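You operate a simulated robot arm through the tools that you are given. There is no shell and no other tool. Be economical: measure what you need, move in short steps, check, and stop when the job is done.

Carry out the task below with a simulated two-armed robot. There is one attempt and no reset: what you move stays moved.

TASK
Fill tube T6 to about 40 ml at the tap and add two squeezes of blue dye.
Fine: yellow switch on for the tap and off again; tube back in its pocket, dropper bottle back; leave the other tubes. Set down upright: what you pick out, dropper bottle.

Only the result counts: the job must be done as asked and must still hold three seconds after the hand-in. Knocking over, shifting, dropping, spilling or breaking anything else fails it.

THE ROBOT
Two 7-joint arms with two-finger parallel grippers on one trunk, on a base that drives. Base frame: it is fixed to the floor where the robot stands at the start and does not move with it; the origin is under the middle of the robot, x ahead of it, y to its left, z up. Units: m, rad, N and s.
The left shoulder is at the start at [0.07, 0.163, 1.17], the right one opposite. With the tool pointing down near the work surface each hand reaches from about 0.36 to 0.88 m from the robot's upright axis, wherever it stands, measured 20 degrees to its own side. Places, roughly: yellow switch [0.5, 0, 0.8]. Payload 3.43 kg a hand.
The TCP of each hand is the grasp point between the finger pads, 0.034 m short of the fingertips. In the tool frame z runs along the fingers and y along their closing line. The gripper opens to 0.128 m. The fingers are 0.024 m wide and 0.012 m thick; the gripper's body (0.048 by 0.13 m) begins 0.096 m behind the TCP.
Orientation is told as [roll, pitch, yaw] about the base's x, y, z axes, in that order, counted from this pose: with the fingers straight down and closing along the base's y, the tool's x points along the base's -x, its y along +y and its z along -z.

THE INTERFACE
- The arms move only by the tool nudge_tool. It takes "left_rows", "right_rows" or both (then of equal length, played together; a hand with none holds still); each is one flat list of numbers, 7 for each row, row after row: the shift along the tool's x, y, z in m, then the turn, a rotation vector about the tool's x, y, z in rad, then the opening, from 0 (shut) to 1 (fully open). In form: [dx, dy, dz, ax, ay, az, fingers, dx, dy, dz, ax, ay, az, fingers, ...]. A call has 1 to 12 rows; each row shifts and turns the commanded pose from where the row before left it, along the tool's axes as they then stand. A row lasts 0.2 s, in which the tool goes at most 0.05 m and 0.15 rad; a call with a longer step from one row to the next is refused whole, and so is a gripper value outside its range. A pose out of reach is approached as far as the arm can. The call stops where the force on the tool passes 70 N (or 10 N more than at its start, if that is more) or the arm is blocked; 0.2 s more then pass. The fingers move at their own pace (about 0.153 m/s each) and stop on an object; they squeeze with about 24 N. The grip force told is the motor's: it shows also when the fingers shut on nothing. Time passes only in rows, and 0.2 s behind the last, so rows that do not move let the fingers close. It gives the time, the measured TCP pose, the force on the tool (base axes), the opening and the grip force at its end, in the units of the frame above (readings bear some noise), with the torque about the TCP (base axes, N m) and any sound that the robot's microphone picked up.
- Cameras (640 x 400 px; columns grow to the right, rows downward): "scene" is now at [0.1402, 0.0076, 1.4024]; the picture's right is [0.05, -1.00, 0.00], its down [-0.60, -0.03, -0.80] and it looks along [0.80, 0.04, -0.60] (base axes); focal length 250 px, centre (320, 200). "left" rides on the left gripper at [0.076, 0.011, -0.16] in its tool frame; the picture's right is [-0.15, 0.99, 0.00], its down [-0.88, -0.13, -0.46] and it looks along [-0.45, -0.07, 0.89] (tool axes); focal length 234 px, centre (320, 200). "right" rides on the right gripper at [0.076, -0.011, -0.16] in its tool frame; the picture's right is [0.15, 0.99, 0.00], its down [-0.88, 0.13, -0.46] and it looks along [-0.45, 0.07, 0.89] (tool axes); focal length 234 px, centre (320, 200). There is no depth. A picture from a camera that has moved, and an enlarged one, comes with that camera's place and axes in the base frame and with its lens. The place of the scene camera against the robot may be out by one fixed shift of up to 0.012 m in any direction.
- snapshot(camera): a new picture of that camera. No time passes.
- raise_lower(by): slides the trunk up (or, below 0, down) by that many m; the arms and the scene camera ride with it, the base frame stays. It gives what a move gives, with no picture.
- base_move(legs): drives the robot by 1 to 6 legs, each [ahead, left, turn to the left] in m, m and rad, along the robot's own axes; the way and the turn of a leg run together, so that a leg with both is an arc; at most 1.5 m and 3.142 rad a leg. The arms and the cameras ride along, it lands a little off, and it stops where it bumps. It gives what a move gives.
- aim_head(pan, tilt): turns the head with the scene camera to pan (to the left, within 1.501 rad either way) and tilt (down, from -0.506 to 1.204), counted from straight ahead of the robot. It gives what a move gives.
- inspect(camera, box): a new picture of the part [left, top, right, bottom] of that camera's present view, enlarged. No time passes.
- job_done(): hands the job in; it is judged then, once.

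Go step by step. Nothing tells you exact positions but the pictures and the camera data: compare them with the known pose of the tool, close in by small moves and look again before you grip or let go. The budget is 120 turns and 88 pictures, counting those below and the enlarged ones. Unless the task says otherwise, let go and move clear before handing in.

The tools are called after "Call:" as name(argument=value, ...) on one line, values as JSON. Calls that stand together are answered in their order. nudge_tool: Moves the arms, as the interface text tells. Its arguments: {"type":"object","properties":{"left_rows":{"type":"array"},"right_rows":{"type":"array"}},"required":[]} The other tools are called the same way: raise_lower (by) slides the trunk up or down; base_move (legs) drives the base; aim_head (pan, tilt) turns the head that bears the scene camera; snapshot (camera) takes a picture; inspect (camera, box) takes an enlarged picture of a part of a camera's view; job_done () hands the job in.

At the start:

```text
t: 0.0
left_ee_pos: [0.6514, 0.3659, 1.2012]
left_tcp_rot: [-0.001, -0.002, 0.001]
left_contact_force: [-0.3, -0.4, 0.7]
left_ft_torque: [0.03, -0.01, 0.04]
left_opening: 0.128
left_gripper_force: 0.0
right_ee_pos: [0.5007, -0.1473, 1.2453]
right_tcp_rot: [0.001, 0.0, 0.0]
right_contact_force: [0.7, -0.3, 0.1]
right_ft_torque: [-0.02, 0.02, 0.0]
right_opening: 0.1281
right_gripper_force: 0.1
trunk travel left (down, up): [-0.65, 0.29]
robot x, y, heading: [0.0004, -0.0025, 0.002]
head pan, tilt: [0.045, 0.639]
```

scene: 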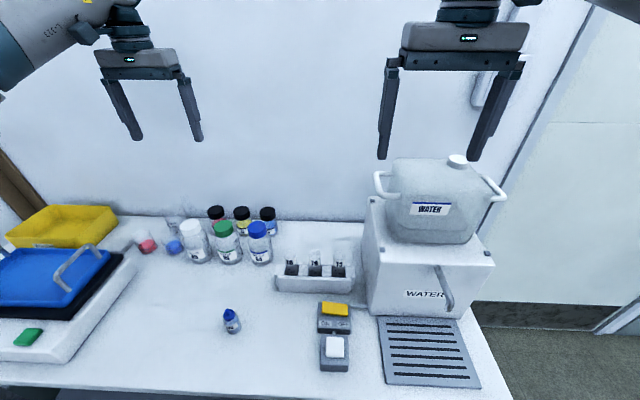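
right: 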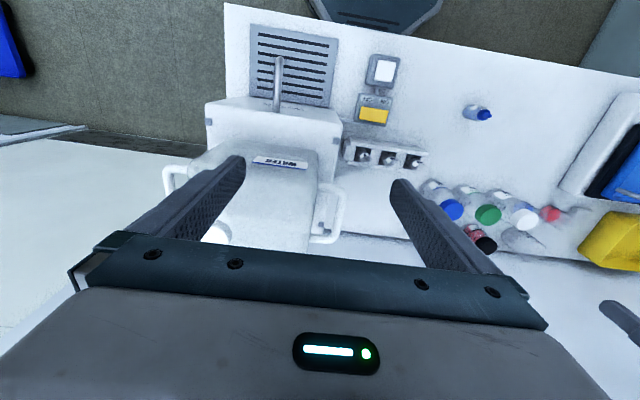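
left: 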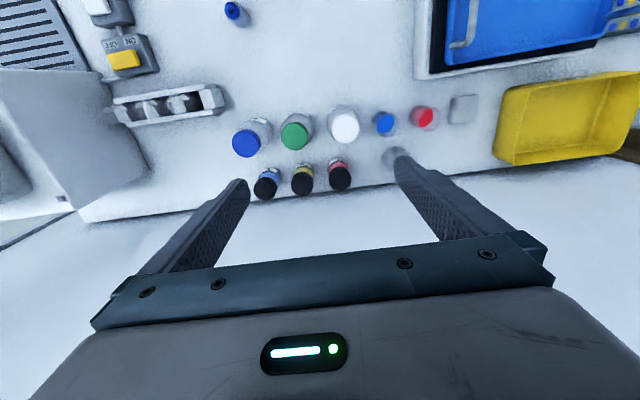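

I see a rack with three tubes left of a water dispenser, the yellow switch and a white switch in front, and a small blue dropper bottle. I look closer at these first.

Call:
inspect(camera="scene", box=[260, 220, 380, 300])

Call:
inspect(camera="scene", box=[200, 280, 360, 380])

Call:
inspect(camera="scene", box=[350, 230, 510, 390])

Call:
inspect(camera="right", box=[220, 10, 500, 185])

```text
5.00 times, centred on (320, 260) of scene
camera zoom: at [0.1402, 0.0076, 1.4024], right [0.05, -1.0, 0.0], down [-0.6, -0.03, -0.8], along [0.8, 0.04, -0.6], focal length 1248 px, centre (320, -100)
```

zoom: 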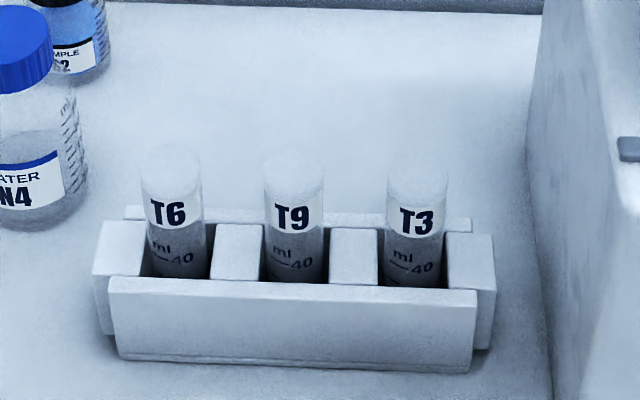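

```text
4.00 times, centred on (280, 330) of scene
camera zoom: at [0.1402, 0.0076, 1.4024], right [0.05, -1.0, 0.0], down [-0.6, -0.03, -0.8], along [0.8, 0.04, -0.6], focal length 998 px, centre (480, -320)
```

zoom: 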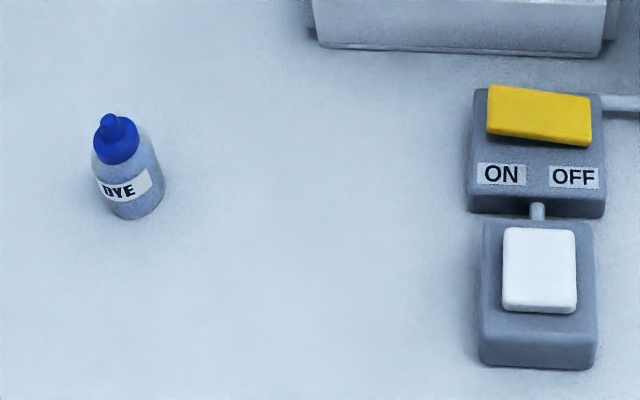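

```text
2.50 times, centred on (430, 310) of scene
camera zoom: at [0.1402, 0.0076, 1.4024], right [0.05, -1.0, 0.0], down [-0.6, -0.03, -0.8], along [0.8, 0.04, -0.6], focal length 624 px, centre (45, -75)
```

zoom: 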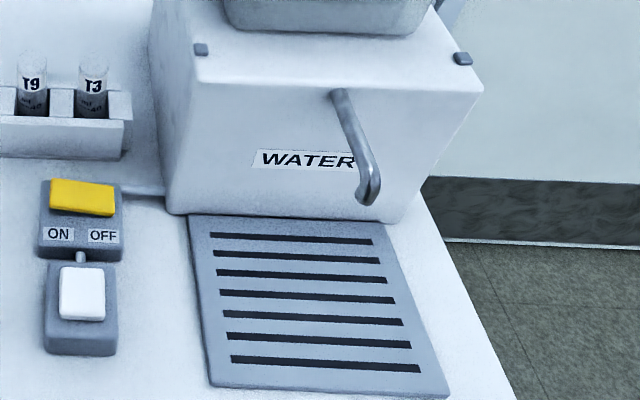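

```text
2.29 times, centred on (360, 98) of right
camera zoom: at [0.4245, -0.1593, 1.405], right [-0.15, 0.99, 0.0], down [0.88, 0.13, 0.46], along [0.45, 0.07, -0.89], focal length 535 px, centre (229, 434)
```

zoom: 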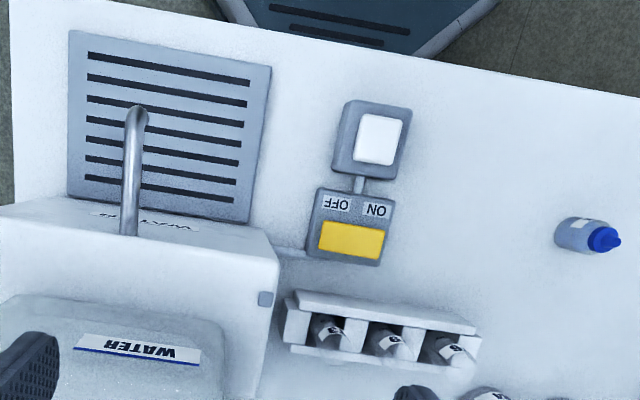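

Estimated places: T6 about (0.64, 0.11), spout tip about (0.40, -0.23, 0.96), dye bottle about (0.44, 0.24), table z about 0.75. The spout is close to the robot, so I back off 0.15 m to give the arms room.

Call:
base_move(legs=[[-0.15, 0, 0]])

```text
t: 1.4
left_ee_pos: [0.5025, 0.3652, 1.2005]
left_tcp_rot: [0.001, 0.002, 0.0]
left_contact_force: [-0.1, 0.2, 0.2]
left_ft_torque: [0.0, 0.02, 0.03]
left_opening: 0.1282
left_gripper_force: 0.1
right_ee_pos: [0.3517, -0.1469, 1.2434]
right_tcp_rot: [-0.001, 0.002, -0.001]
right_contact_force: [0.0, 0.1, 0.7]
right_ft_torque: [0.01, 0.02, 0.03]
right_opening: 0.128
right_gripper_force: 0.2
trunk travel left (down, up): [-0.65, 0.29]
robot x, y, heading: [-0.1466, 0.0007, 0.0]
head pan, tilt: [0.045, 0.639]
```

The base landed fine. Next I tilt the right tool about 60° forward so it can take the tube from the side.

Call:
nudge_tool(right_rows=[0, 0, 0, 0, -0.15, 0, 1, 0, 0, 0, 0, -0.15, 0, 1, 0, 0, 0, 0, -0.15, 0, 1, 0, 0, 0, 0, -0.15, 0, 1, 0, 0, 0, 0, -0.15, 0, 1, 0, 0, 0, 0, -0.15, 0, 1, 0, 0, 0, 0, -0.147, 0, 1])

Call:
nudge_tool(right_rows=[0.02, 0.0286, 0.0306, 0, 0, 0, 0.6, 0.02, 0.0286, 0.0306, 0, 0, 0, 0.6, 0.02, 0.0286, 0.0306, 0, 0, 0, 0.6, 0.02, 0.0286, 0.0306, 0, 0, 0, 0.6, 0.02, 0.0286, 0.0306, 0, 0, 0, 0.6, 0.02, 0.0286, 0.0306, 0, 0, 0, 0.6, 0.02, 0.0286, 0.0306, 0, 0, 0, 0.6, 0.02, 0.0286, 0.0306, 0, 0, 0, 0.6, 0.02, 0.0286, 0.0306, 0, 0, 0, 0.6])

Call:
snapshot(camera="right")

Call:
snapshot(camera="scene")

```text
t: 3.0
left_ee_pos: [0.5016, 0.3643, 1.2008]
left_tcp_rot: [-0.002, -0.001, 0.0]
left_contact_force: [-0.1, -0.1, 0.2]
left_ft_torque: [0.01, 0.0, -0.01]
left_opening: 0.1279
left_gripper_force: 0.0
right_ee_pos: [0.3514, -0.1461, 1.2443]
right_tcp_rot: [0.001, -1.046, -0.005]
right_contact_force: [0.4, 0.6, -0.3]
right_ft_torque: [0.02, -0.01, -0.01]
right_opening: 0.128
right_gripper_force: 0.1
trunk travel left (down, up): [-0.65, 0.29]
robot x, y, heading: [-0.1517, -0.0024, -0.004]
head pan, tilt: [0.045, 0.639]
```

```text
t: 5.0
left_ee_pos: [0.5019, 0.3669, 1.2]
left_tcp_rot: [-0.004, 0.002, 0.001]
left_contact_force: [1.0, 1.3, -0.5]
left_ft_torque: [-0.05, 0.01, -0.04]
left_opening: 0.128
left_gripper_force: 0.0
right_ee_pos: [0.4984, 0.1119, 0.9522]
right_tcp_rot: [-0.003, -1.044, 0.002]
right_contact_force: [-0.2, 0.4, -0.2]
right_ft_torque: [-0.04, 0.03, 0.01]
right_opening: 0.0769
right_gripper_force: 0.0
trunk travel left (down, up): [-0.65, 0.29]
robot x, y, heading: [-0.1513, -0.0009, -0.001]
head pan, tilt: [0.045, 0.639]
```

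```text
80 pictures are left
camera right: at [0.3218, 0.0998, 0.9657], right [-0.07, 0.99, -0.13], down [0.05, 0.13, 0.99], along [1.0, 0.07, -0.06], focal length 234 px, centre (320, 200)
```

right: 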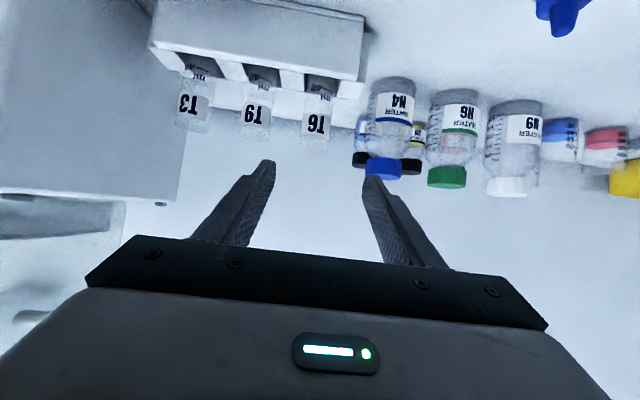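

```text
79 pictures are left
camera scene: at [-0.0087, 0.0091, 1.4023], right [0.04, -1.0, 0.0], down [-0.6, -0.03, -0.8], along [0.8, 0.04, -0.6], focal length 250 px, centre (320, 200)
```

scene: 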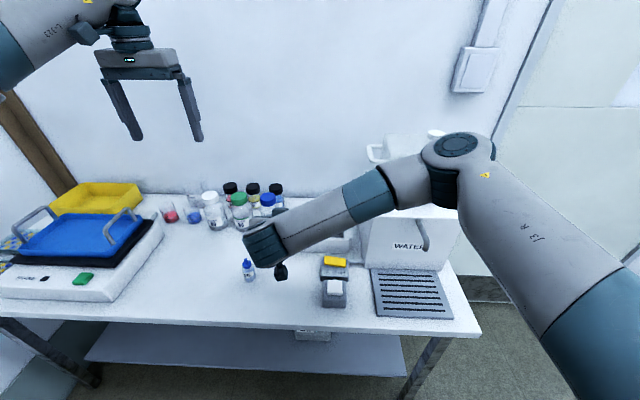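

T6 is about at (0.61, 0.105), rim z about 0.88. I go lower and closer, with narrower fingers, and look again.

Call:
nudge_tool(right_rows=[0.03, -0.0035, 0.03, 0, 0, 0, 0.5, 0.03, -0.0035, 0.03, 0, 0, 0, 0.5])

Call:
snapshot(camera="right")

```text
t: 5.6
left_ee_pos: [0.502, 0.3651, 1.2014]
left_tcp_rot: [0.0, 0.002, 0.0]
left_contact_force: [0.3, 0.7, -0.4]
left_ft_torque: [0.0, 0.05, 0.04]
left_opening: 0.1281
left_gripper_force: 0.0
right_ee_pos: [0.5216, 0.1036, 0.8682]
right_tcp_rot: [0.001, -1.045, 0.001]
right_contact_force: [0.3, 0.7, 0.3]
right_ft_torque: [0.0, 0.0, -0.01]
right_opening: 0.064
right_gripper_force: 0.0
trunk travel left (down, up): [-0.65, 0.29]
robot x, y, heading: [-0.15, -0.0023, 0.001]
head pan, tilt: [0.045, 0.639]
```

```text
78 pictures are left
camera right: at [0.3447, 0.0917, 0.8833], right [-0.07, 0.99, -0.13], down [0.05, 0.13, 0.99], along [1.0, 0.07, -0.06], focal length 234 px, centre (320, 200)
```

right: 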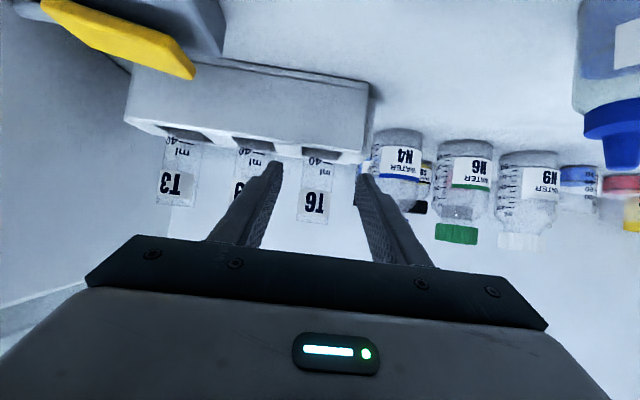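

T6 now lines up between the fingers at y about 0.104. I check its depth with the left camera.

Call:
snapshot(camera="left")

Call:
inspect(camera="left", box=[60, 60, 260, 185])

```text
77 pictures are left
camera left: at [0.4256, 0.3771, 1.3592], right [0.15, 0.99, 0.0], down [0.88, -0.13, 0.45], along [0.45, -0.07, -0.89], focal length 234 px, centre (320, 200)
```

left: 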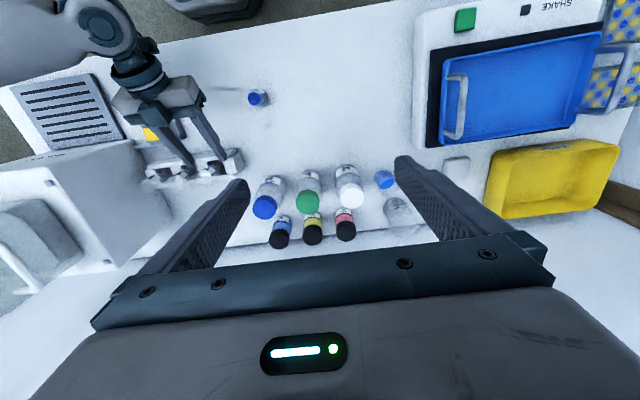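

```text
3.20 times, centred on (160, 122) of left
camera zoom: at [0.4256, 0.3771, 1.3592], right [0.15, 0.99, 0.0], down [0.88, -0.13, 0.45], along [0.45, -0.07, -0.89], focal length 749 px, centre (832, 448)
```

zoom: 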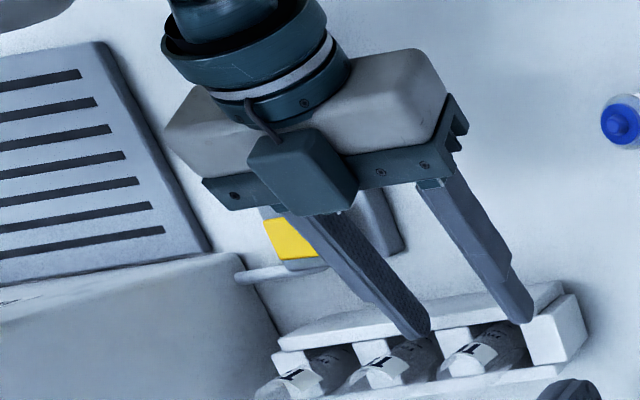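

The left view places T6's rim nearer than I thought, so I zoom in tighter.

Call:
inspect(camera="left", box=[140, 140, 252, 210])

Call:
inspect(camera="right", box=[230, 110, 390, 235])

```text
5.71 times, centred on (196, 175) of left
camera zoom: at [0.4256, 0.3771, 1.3592], right [0.15, 0.99, 0.0], down [0.88, -0.13, 0.45], along [0.45, -0.07, -0.89], focal length 1338 px, centre (1029, 343)
```

zoom: 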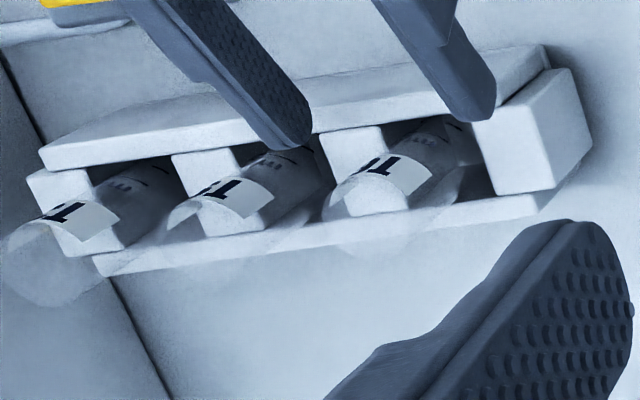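

```text
3.20 times, centred on (310, 172) of right
camera zoom: at [0.3447, 0.0917, 0.8833], right [-0.07, 0.99, -0.13], down [0.05, 0.13, 0.99], along [1.0, 0.07, -0.06], focal length 749 px, centre (352, 288)
```

zoom: 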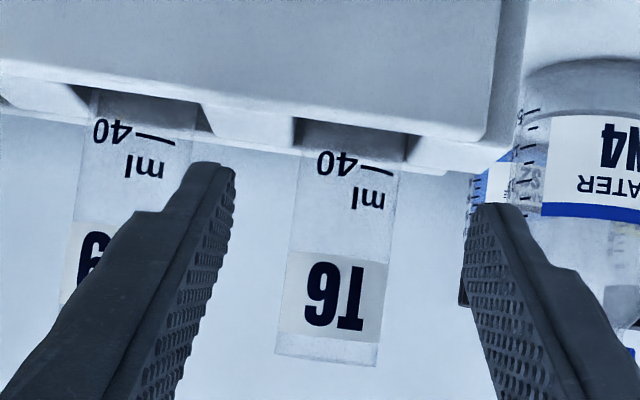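

Both views agree: T6 at about (0.575, 0.104), rim z about 0.89, rack top about 0.82, with the 40 mark just above the rack. I advance the fingers around it at z about 0.856.

Call:
nudge_tool(right_rows=[-0.008, 0, 0.026, 0, 0, 0, 0.5, -0.008, 0, 0.026, 0, 0, 0, 0.5])

Call:
inspect(camera="left", box=[140, 140, 252, 210])

Call:
inspect(camera="right", box=[200, 100, 440, 250])

```text
t: 6.2
left_ee_pos: [0.5009, 0.3649, 1.2014]
left_tcp_rot: [0.001, 0.003, 0.001]
left_contact_force: [0.6, -0.2, 0.2]
left_ft_torque: [0.0, 0.02, -0.01]
left_opening: 0.1278
left_gripper_force: 0.1
right_ee_pos: [0.5731, 0.1036, 0.8559]
right_tcp_rot: [0.0, -1.045, 0.0]
right_contact_force: [0.1, 0.5, -0.1]
right_ft_torque: [0.01, 0.02, 0.0]
right_opening: 0.0638
right_gripper_force: 0.0
trunk travel left (down, up): [-0.65, 0.29]
robot x, y, heading: [-0.1522, 0.001, 0.0]
head pan, tilt: [0.045, 0.639]
```

```text
5.71 times, centred on (196, 175) of left
camera zoom: at [0.4251, 0.3767, 1.3595], right [0.15, 0.99, 0.0], down [0.88, -0.13, 0.45], along [0.45, -0.07, -0.89], focal length 1338 px, centre (1029, 343)
```

zoom: 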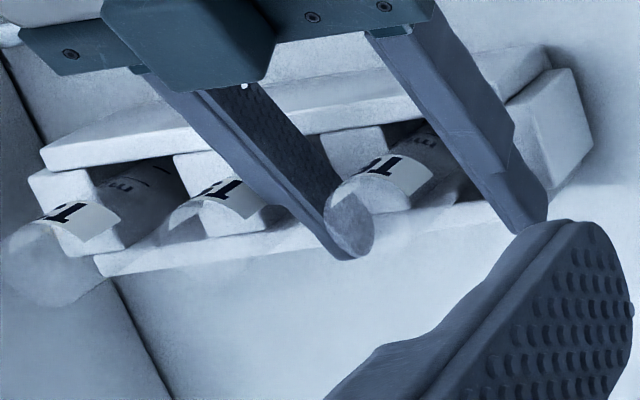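

```text
2.67 times, centred on (320, 175) of right
camera zoom: at [0.3973, 0.0915, 0.8713], right [-0.07, 0.99, -0.13], down [0.05, 0.13, 0.99], along [1.0, 0.07, -0.06], focal length 624 px, centre (320, 267)
```

zoom: 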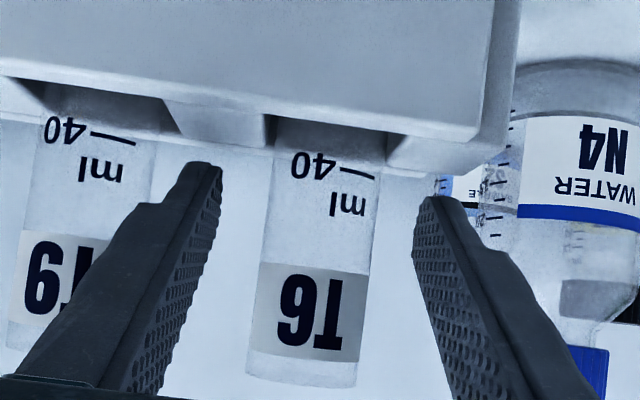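

The tube is centred between the pads. I close on it.

Call:
nudge_tool(right_rows=[0, 0, 0, 0, 0, 0, 0.3, 0, 0, 0, 0, 0, 0, 0.15, 0, 0, 0, 0, 0, 0, 0.15])

Call:
inspect(camera="right", box=[200, 100, 440, 250])

```text
t: 7.0
left_ee_pos: [0.5005, 0.3656, 1.2011]
left_tcp_rot: [0.001, 0.0, 0.0]
left_contact_force: [0.0, -0.7, -0.5]
left_ft_torque: [0.02, 0.01, -0.01]
left_opening: 0.128
left_gripper_force: 0.0
right_ee_pos: [0.5733, 0.1029, 0.8582]
right_tcp_rot: [0.0, -1.044, -0.001]
right_contact_force: [-0.5, 0.3, 0.2]
right_ft_torque: [-0.03, 0.01, 0.02]
right_opening: 0.0308
right_gripper_force: 24.3
trunk travel left (down, up): [-0.65, 0.29]
robot x, y, heading: [-0.1501, -0.0029, 0.0]
head pan, tilt: [0.045, 0.639]
```

```text
2.67 times, centred on (320, 175) of right
camera zoom: at [0.3968, 0.0917, 0.8717], right [-0.07, 0.99, -0.13], down [0.05, 0.13, 0.99], along [1.0, 0.07, -0.06], focal length 624 px, centre (320, 267)
```

zoom: 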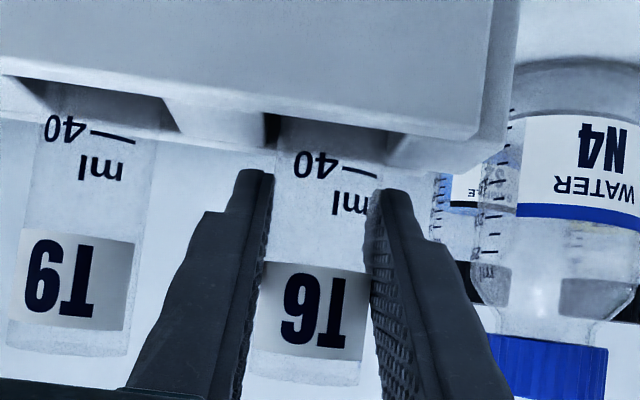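

T6 is gripped (0.031 m wide). I lift it straight up, bring it back, and go part way towards the tap.

Call:
nudge_tool(right_rows=[-0.0173, 0, -0.01, 0, 0, 0, 0.15, -0.039, 0, -0.0225, 0, 0, 0, 0.15, -0.039, 0, -0.0225, 0, 0, 0, 0.15, -0.0217, 0, -0.0125, 0, 0, 0, 0.15, 0.01, 0, -0.0173, 0, 0, 0, 0.15, 0.02, 0, -0.0346, 0, 0, 0, 0.15, 0.02, 0, -0.0346, 0, 0, 0, 0.15, 0.02, 0, -0.0346, 0, 0, 0, 0.15, 0.015, -0.01, -0.026, 0, 0, 0, 0.15, 0, -0.04, 0, 0, 0, 0, 0.15, 0, -0.04, 0, 0, 0, 0, 0.15, 0, -0.02, 0, 0, 0, 0, 0.15])

Call:
snapshot(camera="scene")

Call:
snapshot(camera="right")

```text
t: 9.6
left_ee_pos: [0.502, 0.3648, 1.2016]
left_tcp_rot: [0.002, -0.001, -0.001]
left_contact_force: [0.1, -0.2, 0.6]
left_ft_torque: [0.0, 0.02, 0.0]
left_opening: 0.1278
left_gripper_force: 0.0
right_ee_pos: [0.4029, -0.0082, 0.991]
right_tcp_rot: [0.0, -1.046, 0.0]
right_contact_force: [-0.4, -0.2, 0.0]
right_ft_torque: [-0.03, -0.01, -0.02]
right_opening: 0.0307
right_gripper_force: 23.8
trunk travel left (down, up): [-0.65, 0.29]
robot x, y, heading: [-0.1483, -0.0018, 0.0]
head pan, tilt: [0.045, 0.639]
```

```text
70 pictures are left
camera scene: at [-0.0094, 0.0074, 1.4024], right [0.04, -1.0, 0.0], down [-0.6, -0.03, -0.8], along [0.8, 0.04, -0.6], focal length 250 px, centre (320, 200)
```

scene: 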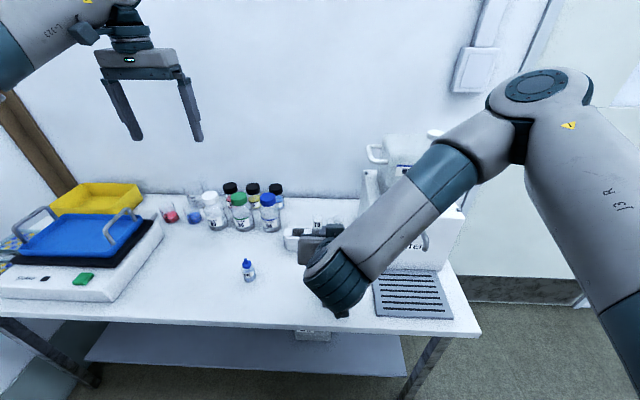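

```text
69 pictures are left
camera right: at [0.2266, -0.0204, 1.0064], right [-0.07, 0.99, -0.13], down [0.05, 0.13, 0.99], along [1.0, 0.07, -0.06], focal length 234 px, centre (320, 200)
```

right: 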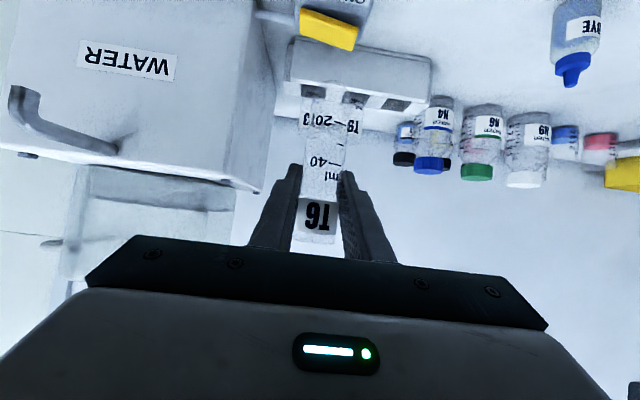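

The tube is held well and the spout shows at about (0.404, -0.23, 0.95). I move sideways partway, then descend beside it and look again.

Call:
nudge_tool(right_rows=[0, -0.035, 0, 0, 0, 0, 0.15, 0, -0.045, 0, 0, 0, 0, 0.15, 0, -0.035, 0, 0, 0, 0, 0.15, 0.0346, 0, 0.02, 0, 0, 0, 0.15, 0.0346, 0, 0.02, 0, 0, 0, 0.15, 0.012, 0, 0.007, 0, 0, 0, 0.15])

Call:
snapshot(camera="right")

Call:
snapshot(camera="scene")

```text
t: 11.0
left_ee_pos: [0.501, 0.3664, 1.2002]
left_tcp_rot: [-0.003, 0.0, -0.001]
left_contact_force: [-0.4, 0.4, -0.3]
left_ft_torque: [-0.04, 0.01, -0.03]
left_opening: 0.1281
left_gripper_force: 0.0
right_ee_pos: [0.4075, -0.12, 0.8985]
right_tcp_rot: [-0.001, -1.048, 0.001]
right_contact_force: [0.1, -0.3, -0.7]
right_ft_torque: [0.0, -0.01, 0.0]
right_opening: 0.0309
right_gripper_force: 24.1
right hand out of reach, approached as far as the arm can: row 3
trunk travel left (down, up): [-0.65, 0.29]
robot x, y, heading: [-0.1522, -0.0025, -0.002]
head pan, tilt: [0.045, 0.639]
```

```text
68 pictures are left
camera right: at [0.231, -0.1319, 0.9124], right [-0.07, 0.99, -0.13], down [0.05, 0.13, 0.99], along [1.0, 0.07, -0.06], focal length 234 px, centre (320, 200)
```

right: 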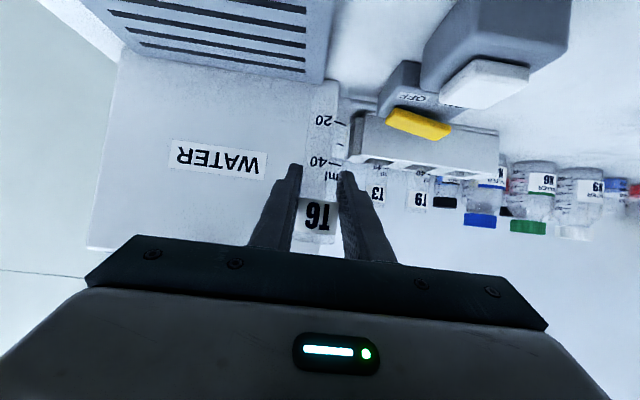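

```text
67 pictures are left
camera scene: at [-0.0098, 0.0094, 1.4024], right [0.04, -1.0, 0.0], down [-0.6, -0.03, -0.8], along [0.8, 0.04, -0.6], focal length 250 px, centre (320, 200)
```

scene: 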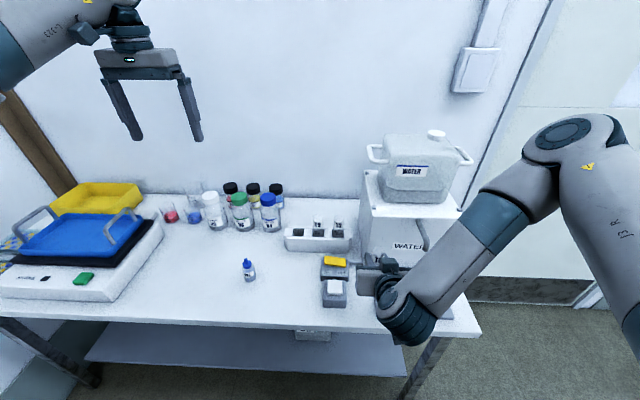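

The right arm was near its inner limit there, so I back the base off another 0.1 m. Then I re-extend the hand at the same place, still beside the spout.

Call:
base_move(legs=[[-0.1, 0, 0]])

Call:
nudge_tool(right_rows=[-0.0167, 0, 0.0289, 0, 0, 0, 0.15, -0.0167, 0, 0.0289, 0, 0, 0, 0.15, -0.0167, 0, 0.0289, 0, 0, 0, 0.15], left_rows=[0, 0, 0, 0, 0, 0.15, 0, 0, 0, 0, 0, 0, 0.15, 0, 0, 0, 0, 0, 0, 0.15, 0])

```text
t: 12.1
left_ee_pos: [0.4019, 0.3636, 1.2005]
left_tcp_rot: [0.0, 0.0, -0.002]
left_contact_force: [-0.3, 0.2, 0.8]
left_ft_torque: [-0.01, -0.02, 0.0]
left_opening: 0.1281
left_gripper_force: 0.0
right_ee_pos: [0.3077, -0.1218, 0.8968]
right_tcp_rot: [0.0, -1.047, -0.002]
right_contact_force: [-0.1, -0.3, 0.1]
right_ft_torque: [0.0, -0.03, 0.01]
right_opening: 0.0306
right_gripper_force: 24.2
trunk travel left (down, up): [-0.65, 0.29]
robot x, y, heading: [-0.2482, 0.0035, 0.0]
head pan, tilt: [0.045, 0.639]
```

```text
t: 12.9
left_ee_pos: [0.4022, 0.3632, 1.2018]
left_tcp_rot: [0.002, 0.003, -0.456]
left_contact_force: [0.6, -0.8, 0.5]
left_ft_torque: [0.01, 0.04, 0.03]
left_opening: 0.0
left_gripper_force: 23.6
right_ee_pos: [0.4101, -0.1242, 0.8969]
right_tcp_rot: [-0.003, -1.045, -0.003]
right_contact_force: [0.3, 0.5, -1.0]
right_ft_torque: [-0.01, 0.01, 0.04]
right_opening: 0.0309
right_gripper_force: 24.2
trunk travel left (down, up): [-0.65, 0.29]
robot x, y, heading: [-0.2458, 0.002, -0.005]
head pan, tilt: [0.045, 0.639]
```

The left hand turns to yaw -90° with closed fingers, so that its camera will face the tap. Then it moves above the yellow switch.

Call:
nudge_tool(left_rows=[0, 0, 0, 0, 0, 0.15, 0, 0, 0, 0, 0, 0, 0.15, 0, 0, 0, 0, 0, 0, 0.15, 0, 0, 0, 0, 0, 0, 0.15, 0, 0, 0, 0, 0, 0, 0.15, 0, 0, 0, 0, 0, 0, 0.15, 0, 0, 0, 0, 0, 0, 0.15, 0, 0, 0, 0, 0, 0, 0.065, 0])

Call:
nudge_tool(left_rows=[-0.041, 0.011, 0.025, 0, 0, 0, 0, -0.041, 0.011, 0.025, 0, 0, 0, 0, -0.041, 0.011, 0.025, 0, 0, 0, 0, -0.041, 0.011, 0.025, 0, 0, 0, 0, -0.041, 0.011, 0.025, 0, 0, 0, 0, -0.041, 0.011, 0.025, 0, 0, 0, 0])

Call:
snapshot(camera="left")

Call:
snapshot(camera="scene")

```text
t: 14.7
left_ee_pos: [0.1716, 0.1703, 1.1436]
left_tcp_rot: [0.001, -0.001, -1.566]
left_contact_force: [-0.8, 0.5, -0.9]
left_ft_torque: [-0.01, -0.02, -0.01]
left_opening: 0.0
left_gripper_force: 24.0
left hand out of reach, approached as far as the arm can: row 1, 2, 3, 4, 5, 6, 7, 8
right_ee_pos: [0.4095, -0.122, 0.8973]
right_tcp_rot: [-0.001, -1.045, -0.004]
right_contact_force: [-0.6, 1.0, -0.4]
right_ft_torque: [-0.01, -0.02, -0.03]
right_opening: 0.0305
right_gripper_force: 24.2
trunk travel left (down, up): [-0.65, 0.29]
robot x, y, heading: [-0.2497, 0.0001, -0.0]
head pan, tilt: [0.045, 0.639]
```

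```text
t: 16.1
left_ee_pos: [0.2415, -0.075, 0.9934]
left_tcp_rot: [-0.001, 0.008, -1.568]
left_contact_force: [-10.5, 29.0, 12.3]
left_ft_torque: [-0.41, 0.08, -0.62]
left_opening: 0.0
left_gripper_force: 23.6
right_ee_pos: [0.4106, -0.1275, 0.8956]
right_tcp_rot: [-0.002, -1.044, -0.006]
right_contact_force: [0.1, 0.5, -0.2]
right_ft_torque: [0.05, -0.01, 0.03]
right_opening: 0.0306
right_gripper_force: 23.9
trunk travel left (down, up): [-0.65, 0.29]
robot x, y, heading: [-0.2472, -0.0001, -0.005]
head pan, tilt: [0.045, 0.639]
```

```text
66 pictures are left
camera left: at [0.2517, 0.0008, 1.1524], right [0.99, -0.14, 0.0], down [-0.13, -0.88, 0.45], along [-0.07, -0.44, -0.89], focal length 234 px, centre (320, 200)
```

left: 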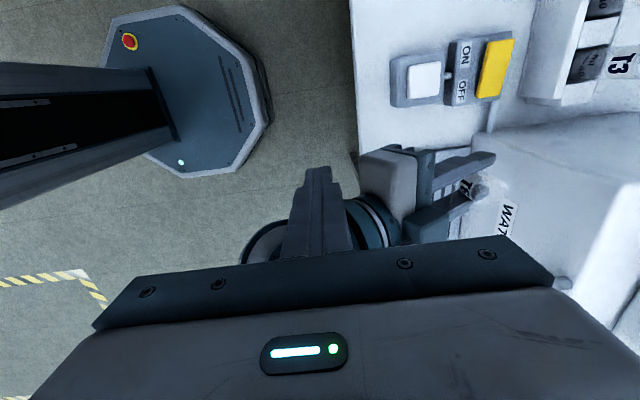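

```text
65 pictures are left
camera scene: at [-0.1087, 0.0052, 1.4023], right [0.04, -1.0, 0.0], down [-0.6, -0.02, -0.8], along [0.8, 0.04, -0.6], focal length 250 px, centre (320, 200)
```

scene: 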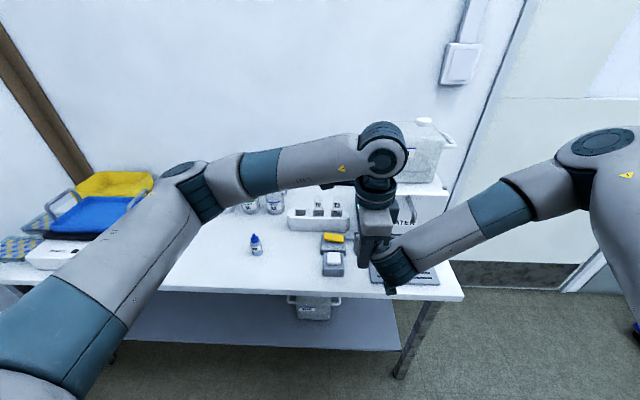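

The left arm strayed because it could not reach that pose, and it is touching the right forearm. I back it straight away up and to the left.

Call:
nudge_tool(left_rows=[0.04, 0, 0, 0, 0, 0, 0, 0.04, 0, -0.02, 0, 0, 0, 0, 0.04, 0, -0.02, 0, 0, 0, 0, 0.04, 0, -0.02, 0, 0, 0, 0])

Call:
snapshot(camera="left")

Call:
snapshot(camera="right")

```text
t: 17.1
left_ee_pos: [0.2289, 0.0508, 1.0606]
left_tcp_rot: [0.002, -0.001, -1.565]
left_contact_force: [-0.4, 0.5, -0.9]
left_ft_torque: [-0.03, 0.01, -0.01]
left_opening: 0.0
left_gripper_force: 23.4
left hand out of reach, approached as far as the arm can: row 2, 4
right_ee_pos: [0.4094, -0.1218, 0.8981]
right_tcp_rot: [-0.001, -1.047, -0.002]
right_contact_force: [0.1, 0.0, -0.2]
right_ft_torque: [0.0, 0.01, 0.02]
right_opening: 0.0306
right_gripper_force: 24.2
trunk travel left (down, up): [-0.65, 0.29]
robot x, y, heading: [-0.2501, 0.0002, 0.0]
head pan, tilt: [0.045, 0.639]
```

```text
64 pictures are left
camera left: at [0.2389, 0.1278, 1.2188], right [0.99, -0.14, 0.0], down [-0.12, -0.88, 0.46], along [-0.06, -0.45, -0.89], focal length 234 px, centre (320, 200)
```

left: 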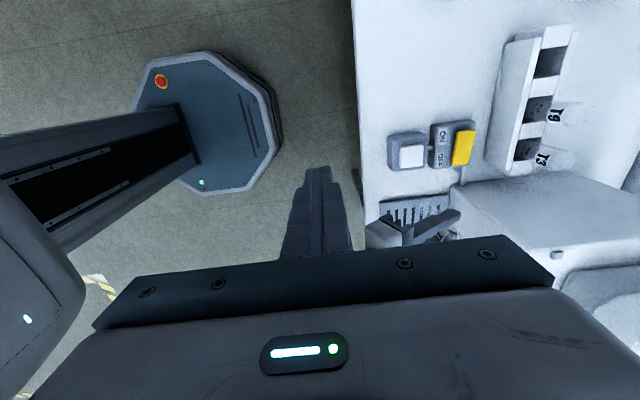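

```text
63 pictures are left
camera right: at [0.233, -0.1333, 0.9128], right [-0.07, 0.99, -0.13], down [0.05, 0.13, 0.99], along [1.0, 0.06, -0.06], focal length 234 px, centre (320, 200)
```

right: 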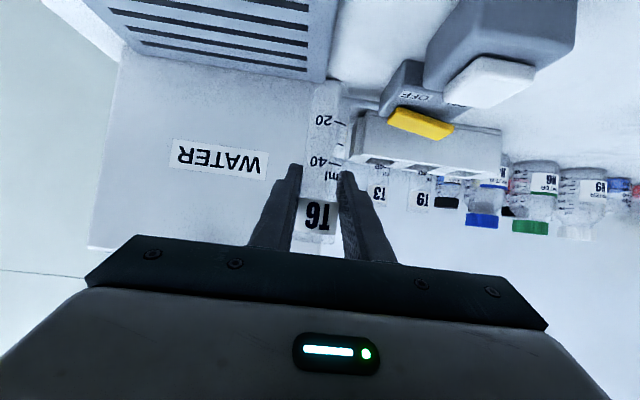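

Clear, and the tube is undisturbed. I move the left hand forward towards the switch, keeping it at y about 0.06.

Call:
nudge_tool(left_rows=[0, 0.045, 0, 0, 0, 0, 0, 0, 0.045, 0, 0, 0, 0, 0, 0, 0.045, 0, 0, 0, 0, 0, 0, 0.045, 0, 0, 0, 0, 0, 0, 0.045, 0, 0, 0, 0, 0])

Call:
snapshot(camera="left")

```text
t: 18.3
left_ee_pos: [0.2343, 0.0336, 1.0614]
left_tcp_rot: [0.0, 0.0, -1.563]
left_contact_force: [-0.5, -0.1, 1.2]
left_ft_torque: [0.0, -0.02, 0.0]
left_opening: 0.0002
left_gripper_force: 23.9
left hand out of reach, approached as far as the arm can: row 1, 2, 3, 4, 5
right_ee_pos: [0.4094, -0.1221, 0.8967]
right_tcp_rot: [0.0, -1.046, -0.005]
right_contact_force: [0.3, 0.3, -0.4]
right_ft_torque: [0.0, 0.0, 0.01]
right_opening: 0.0303
right_gripper_force: 24.1
trunk travel left (down, up): [-0.65, 0.29]
robot x, y, heading: [-0.2528, 0.0014, -0.005]
head pan, tilt: [0.045, 0.639]
```

```text
62 pictures are left
camera left: at [0.2434, 0.1104, 1.2208], right [0.99, -0.14, 0.0], down [-0.12, -0.88, 0.46], along [-0.06, -0.45, -0.89], focal length 234 px, centre (320, 200)
```

left: 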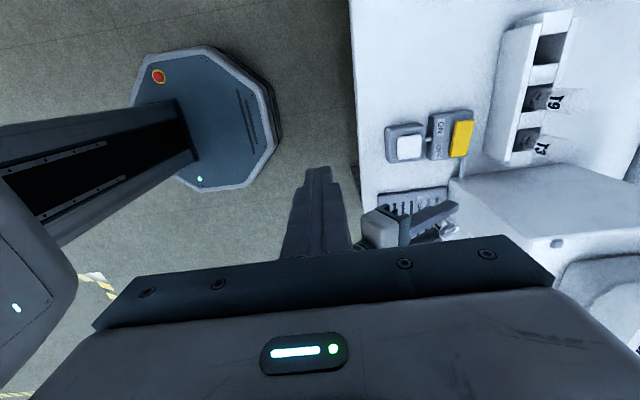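

That orientation can't reach forward, so I turn the left hand back towards yaw about -0.36, where it could reach.

Call:
nudge_tool(left_rows=[0, 0, 0, 0, 0, -0.15, 0, 0, 0, 0, 0, 0, -0.15, 0, 0, 0, 0, 0, 0, -0.15, 0, 0, 0, 0, 0, 0, -0.15, 0, 0, 0, 0, 0, 0, -0.15, 0, 0, 0, 0, 0, 0, -0.15, 0, 0, 0, 0, 0, 0, -0.15, 0, 0, 0, 0, 0, 0, -0.15, 0])

```text
t: 20.1
left_ee_pos: [0.2315, 0.0328, 1.0625]
left_tcp_rot: [0.0, 0.0, -0.363]
left_contact_force: [0.2, -0.5, 0.7]
left_ft_torque: [0.0, -0.01, -0.01]
left_opening: 0.0001
left_gripper_force: 24.1
right_ee_pos: [0.4092, -0.1225, 0.8978]
right_tcp_rot: [0.001, -1.045, -0.004]
right_contact_force: [0.2, -0.1, -0.5]
right_ft_torque: [-0.02, 0.0, 0.0]
right_opening: 0.0303
right_gripper_force: 23.9
trunk travel left (down, up): [-0.65, 0.29]
robot x, y, heading: [-0.2514, 0.0016, -0.008]
head pan, tilt: [0.045, 0.639]
```

Reachable again. I move the left hand forward above the yellow switch.

Call:
nudge_tool(left_rows=[-0.0362, 0.0173, 0.01, 0, 0, 0, 0, -0.0362, 0.0173, 0.01, 0, 0, 0, 0, -0.0362, 0.0173, 0.01, 0, 0, 0, 0, -0.0362, 0.0173, 0.01, 0, 0, 0, 0, -0.0362, 0.0173, 0.01, 0, 0, 0, 0, -0.0362, 0.0173, 0.01, 0, 0, 0, 0])

Call:
snapshot(camera="left")

Call:
snapshot(camera="scene")

```text
t: 21.5
left_ee_pos: [0.4718, 0.0531, 1.0016]
left_tcp_rot: [-0.001, 0.003, -0.367]
left_contact_force: [0.0, 0.1, 0.5]
left_ft_torque: [0.0, -0.02, -0.02]
left_opening: 0.0
left_gripper_force: 23.9
right_ee_pos: [0.4104, -0.1233, 0.8962]
right_tcp_rot: [0.001, -1.046, -0.004]
right_contact_force: [0.5, 0.0, 0.7]
right_ft_torque: [0.03, 0.0, 0.03]
right_opening: 0.0305
right_gripper_force: 23.9
trunk travel left (down, up): [-0.65, 0.29]
robot x, y, heading: [-0.2471, 0.0023, -0.005]
head pan, tilt: [0.045, 0.639]
```

```text
61 pictures are left
camera left: at [0.4053, 0.0911, 1.1605], right [0.49, 0.87, 0.0], down [0.78, -0.44, 0.45], along [0.4, -0.22, -0.89], focal length 234 px, centre (320, 200)
```

left: 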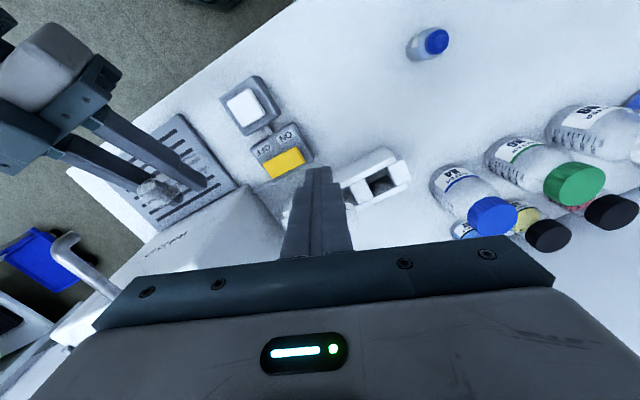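

```text
60 pictures are left
camera scene: at [-0.1082, 0.0066, 1.4022], right [0.04, -1.0, 0.0], down [-0.6, -0.03, -0.8], along [0.8, 0.03, -0.6], focal length 250 px, centre (320, 200)
```

scene: 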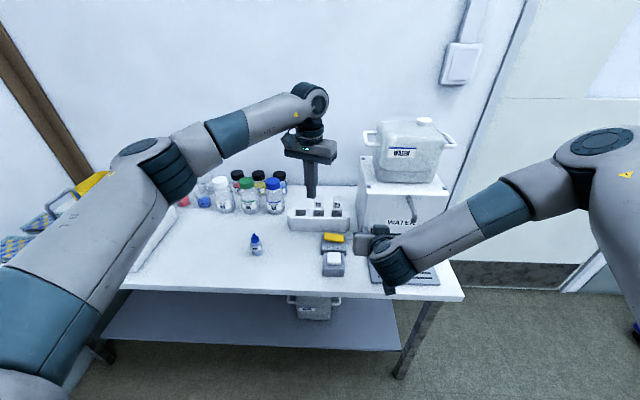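

The left camera now sees the tube, the spout and the switch. I zoom in to measure the spout tip, the tube rim and the rocker.

Call:
inspect(camera="left", box=[30, 150, 222, 270])

Call:
inspect(camera="left", box=[210, 60, 338, 200])

Call:
inspect(camera="scene", box=[310, 180, 470, 300])

```text
3.33 times, centred on (126, 210) of left
camera zoom: at [0.4053, 0.0911, 1.1605], right [0.49, 0.87, 0.0], down [0.78, -0.44, 0.45], along [0.4, -0.22, -0.89], focal length 781 px, centre (967, 167)
```

zoom: 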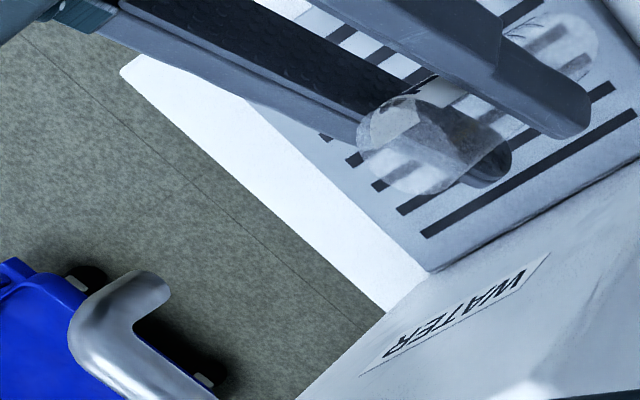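

```text
2.86 times, centred on (274, 130) of left
camera zoom: at [0.4053, 0.0911, 1.1605], right [0.49, 0.87, 0.0], down [0.78, -0.44, 0.45], along [0.4, -0.22, -0.89], focal length 669 px, centre (451, 400)
```

zoom: 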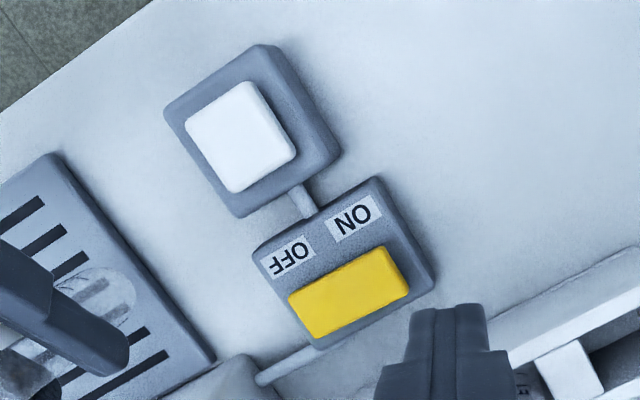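

```text
3.33 times, centred on (390, 240) of scene
camera zoom: at [-0.1082, 0.0066, 1.4022], right [0.04, -1.0, 0.0], down [-0.6, -0.03, -0.8], along [0.8, 0.03, -0.6], focal length 832 px, centre (87, 67)
```

zoom: 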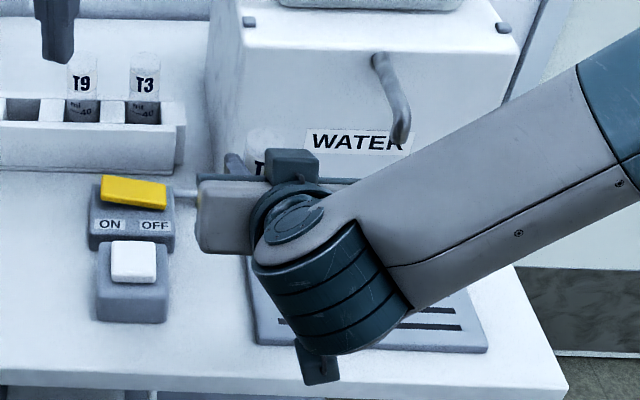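

Spout tip is about (0.406, -0.23, 0.943), and the tube rim is at (0.410, -0.122, 0.930). I slide the tube under the spout and dip it slightly.

Call:
nudge_tool(right_rows=[0.007, -0.02, 0, 0, 0, 0, 0.15, 0, -0.03, 0, 0, 0, 0, 0.15, 0, -0.03, 0, 0, 0, 0, 0.15, 0, -0.027, 0, 0, 0, 0, 0.15])

Call:
inspect(camera="left", box=[0, 150, 192, 270])

Call:
inspect(camera="scene", box=[350, 180, 510, 280])

Call:
snapshot(camera="right")

```text
t: 22.5
left_ee_pos: [0.4718, 0.0556, 1.0022]
left_tcp_rot: [0.0, 0.001, -0.363]
left_contact_force: [-0.6, 0.5, 0.7]
left_ft_torque: [0.0, -0.01, 0.01]
left_opening: 0.0
left_gripper_force: 24.0
right_ee_pos: [0.4123, -0.1872, 0.9286]
right_tcp_rot: [-0.012, -1.032, -0.001]
right_contact_force: [-3.8, 5.2, -1.5]
right_ft_torque: [-0.05, -0.07, -0.15]
right_opening: 0.0309
right_gripper_force: 24.1
right hand out of reach, approached as far as the arm can: row 2, 3, 4
trunk travel left (down, up): [-0.65, 0.29]
robot x, y, heading: [-0.2511, -0.0018, 0.004]
head pan, tilt: [0.045, 0.639]
```

```text
3.33 times, centred on (96, 210) of left
camera zoom: at [0.4035, 0.0931, 1.1613], right [0.49, 0.87, 0.0], down [0.78, -0.44, 0.46], along [0.4, -0.22, -0.89], focal length 781 px, centre (1067, 167)
```

zoom: 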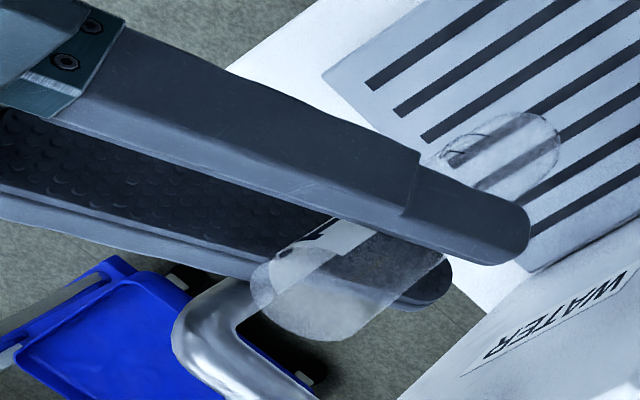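

```text
4.00 times, centred on (430, 230) of scene
camera zoom: at [-0.1097, 0.0084, 1.4023], right [0.04, -1.0, 0.0], down [-0.6, -0.03, -0.8], along [0.8, 0.03, -0.6], focal length 998 px, centre (-120, 80)
```

zoom: 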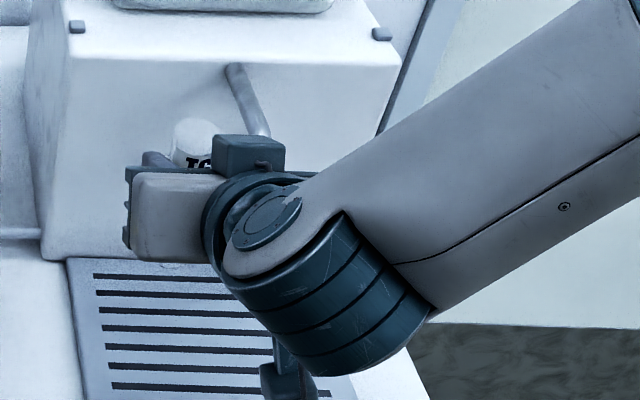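

```text
54 pictures are left
camera right: at [0.2375, -0.1984, 0.9463], right [-0.06, 0.99, -0.13], down [0.06, 0.14, 0.99], along [1.0, 0.06, -0.07], focal length 234 px, centre (320, 200)
```

right: 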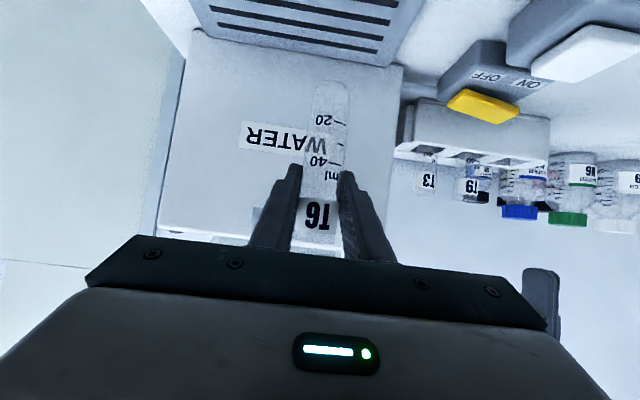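

The right arm reaches its limit there and the rim nudged the spout's side, so I back off. I will shift the robot to its right, which makes the tap and the switch easier for both arms.

Call:
nudge_tool(right_rows=[0.008, 0.025, 0.005, 0, 0, 0, 0.15, 0.01, 0.025, 0.005, 0, -0.012, 0, 0.15, 0.01, 0.015, 0.005, 0, 0, 0, 0.15], left_rows=[0.012, 0.031, 0, 0, 0, 0, 0, 0.012, 0.031, 0, 0, 0, 0, 0, 0.012, 0.031, 0, 0, 0, 0, 0])

Call:
snapshot(camera="left")

```text
t: 23.3
left_ee_pos: [0.4711, 0.1505, 1.0031]
left_tcp_rot: [-0.001, 0.002, -0.366]
left_contact_force: [0.3, -0.9, 0.4]
left_ft_torque: [0.01, -0.04, 0.03]
left_opening: 0.0
left_gripper_force: 24.1
right_ee_pos: [0.4145, -0.1256, 0.8982]
right_tcp_rot: [0.001, -1.059, -0.004]
right_contact_force: [0.8, 0.6, 0.6]
right_ft_torque: [0.03, 0.01, 0.02]
right_opening: 0.0305
right_gripper_force: 23.7
trunk travel left (down, up): [-0.65, 0.29]
robot x, y, heading: [-0.2484, 0.0018, -0.005]
head pan, tilt: [0.045, 0.639]
```

```text
53 pictures are left
camera left: at [0.4037, 0.1892, 1.1612], right [0.49, 0.87, 0.0], down [0.78, -0.44, 0.45], along [0.4, -0.22, -0.89], focal length 234 px, centre (320, 200)
```

left: 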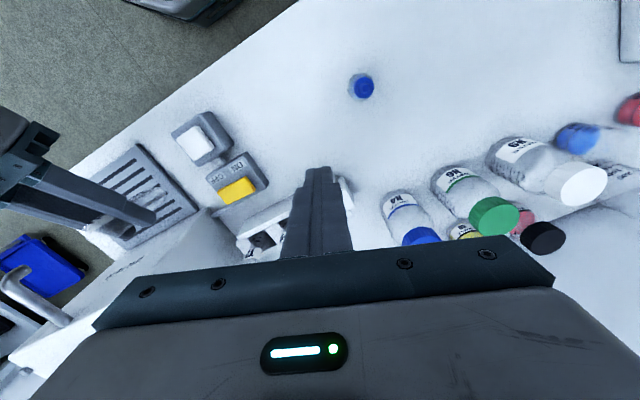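

Now the base goes back, right, and partly forward, keeping the tube clear of the spout.

Call:
base_move(legs=[[-0.12, 0, 0], [0, -0.12, 0], [0.06, 0, 0]])

Call:
snapshot(camera="left")

Call:
snapshot(camera="right")

```text
t: 26.0
left_ee_pos: [0.4096, 0.0328, 1.0032]
left_tcp_rot: [-0.001, 0.0, -0.364]
left_contact_force: [-0.3, -0.8, -0.1]
left_ft_torque: [-0.02, 0.0, 0.02]
left_opening: 0.0001
left_gripper_force: 23.8
right_ee_pos: [0.3533, -0.2437, 0.897]
right_tcp_rot: [0.001, -1.056, 0.0]
right_contact_force: [0.4, 0.3, -1.5]
right_ft_torque: [-0.03, -0.03, 0.0]
right_opening: 0.0307
right_gripper_force: 24.4
trunk travel left (down, up): [-0.65, 0.29]
robot x, y, heading: [-0.3112, -0.1192, -0.001]
head pan, tilt: [0.045, 0.639]
```

```text
52 pictures are left
camera left: at [0.342, 0.0709, 1.1612], right [0.49, 0.87, 0.0], down [0.78, -0.44, 0.46], along [0.4, -0.22, -0.89], focal length 234 px, centre (320, 200)
```

left: 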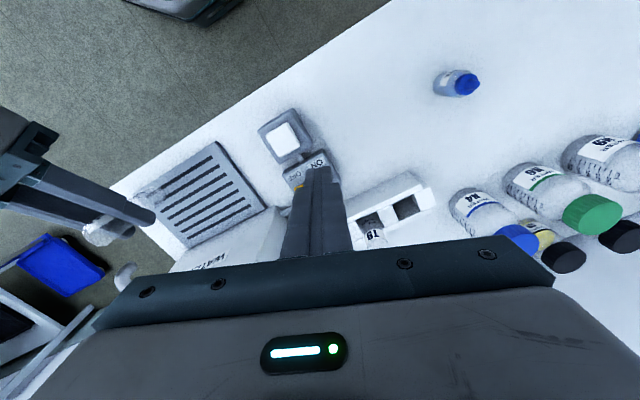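

```text
51 pictures are left
camera right: at [0.1768, -0.2558, 0.91], right [-0.07, 0.99, -0.13], down [0.04, 0.13, 0.99], along [1.0, 0.07, -0.04], focal length 234 px, centre (320, 200)
```

right: 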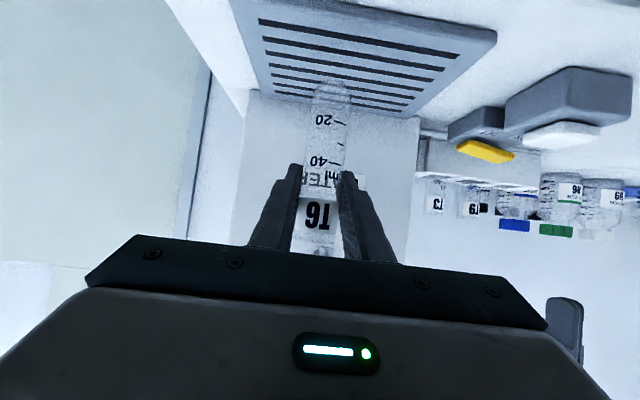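

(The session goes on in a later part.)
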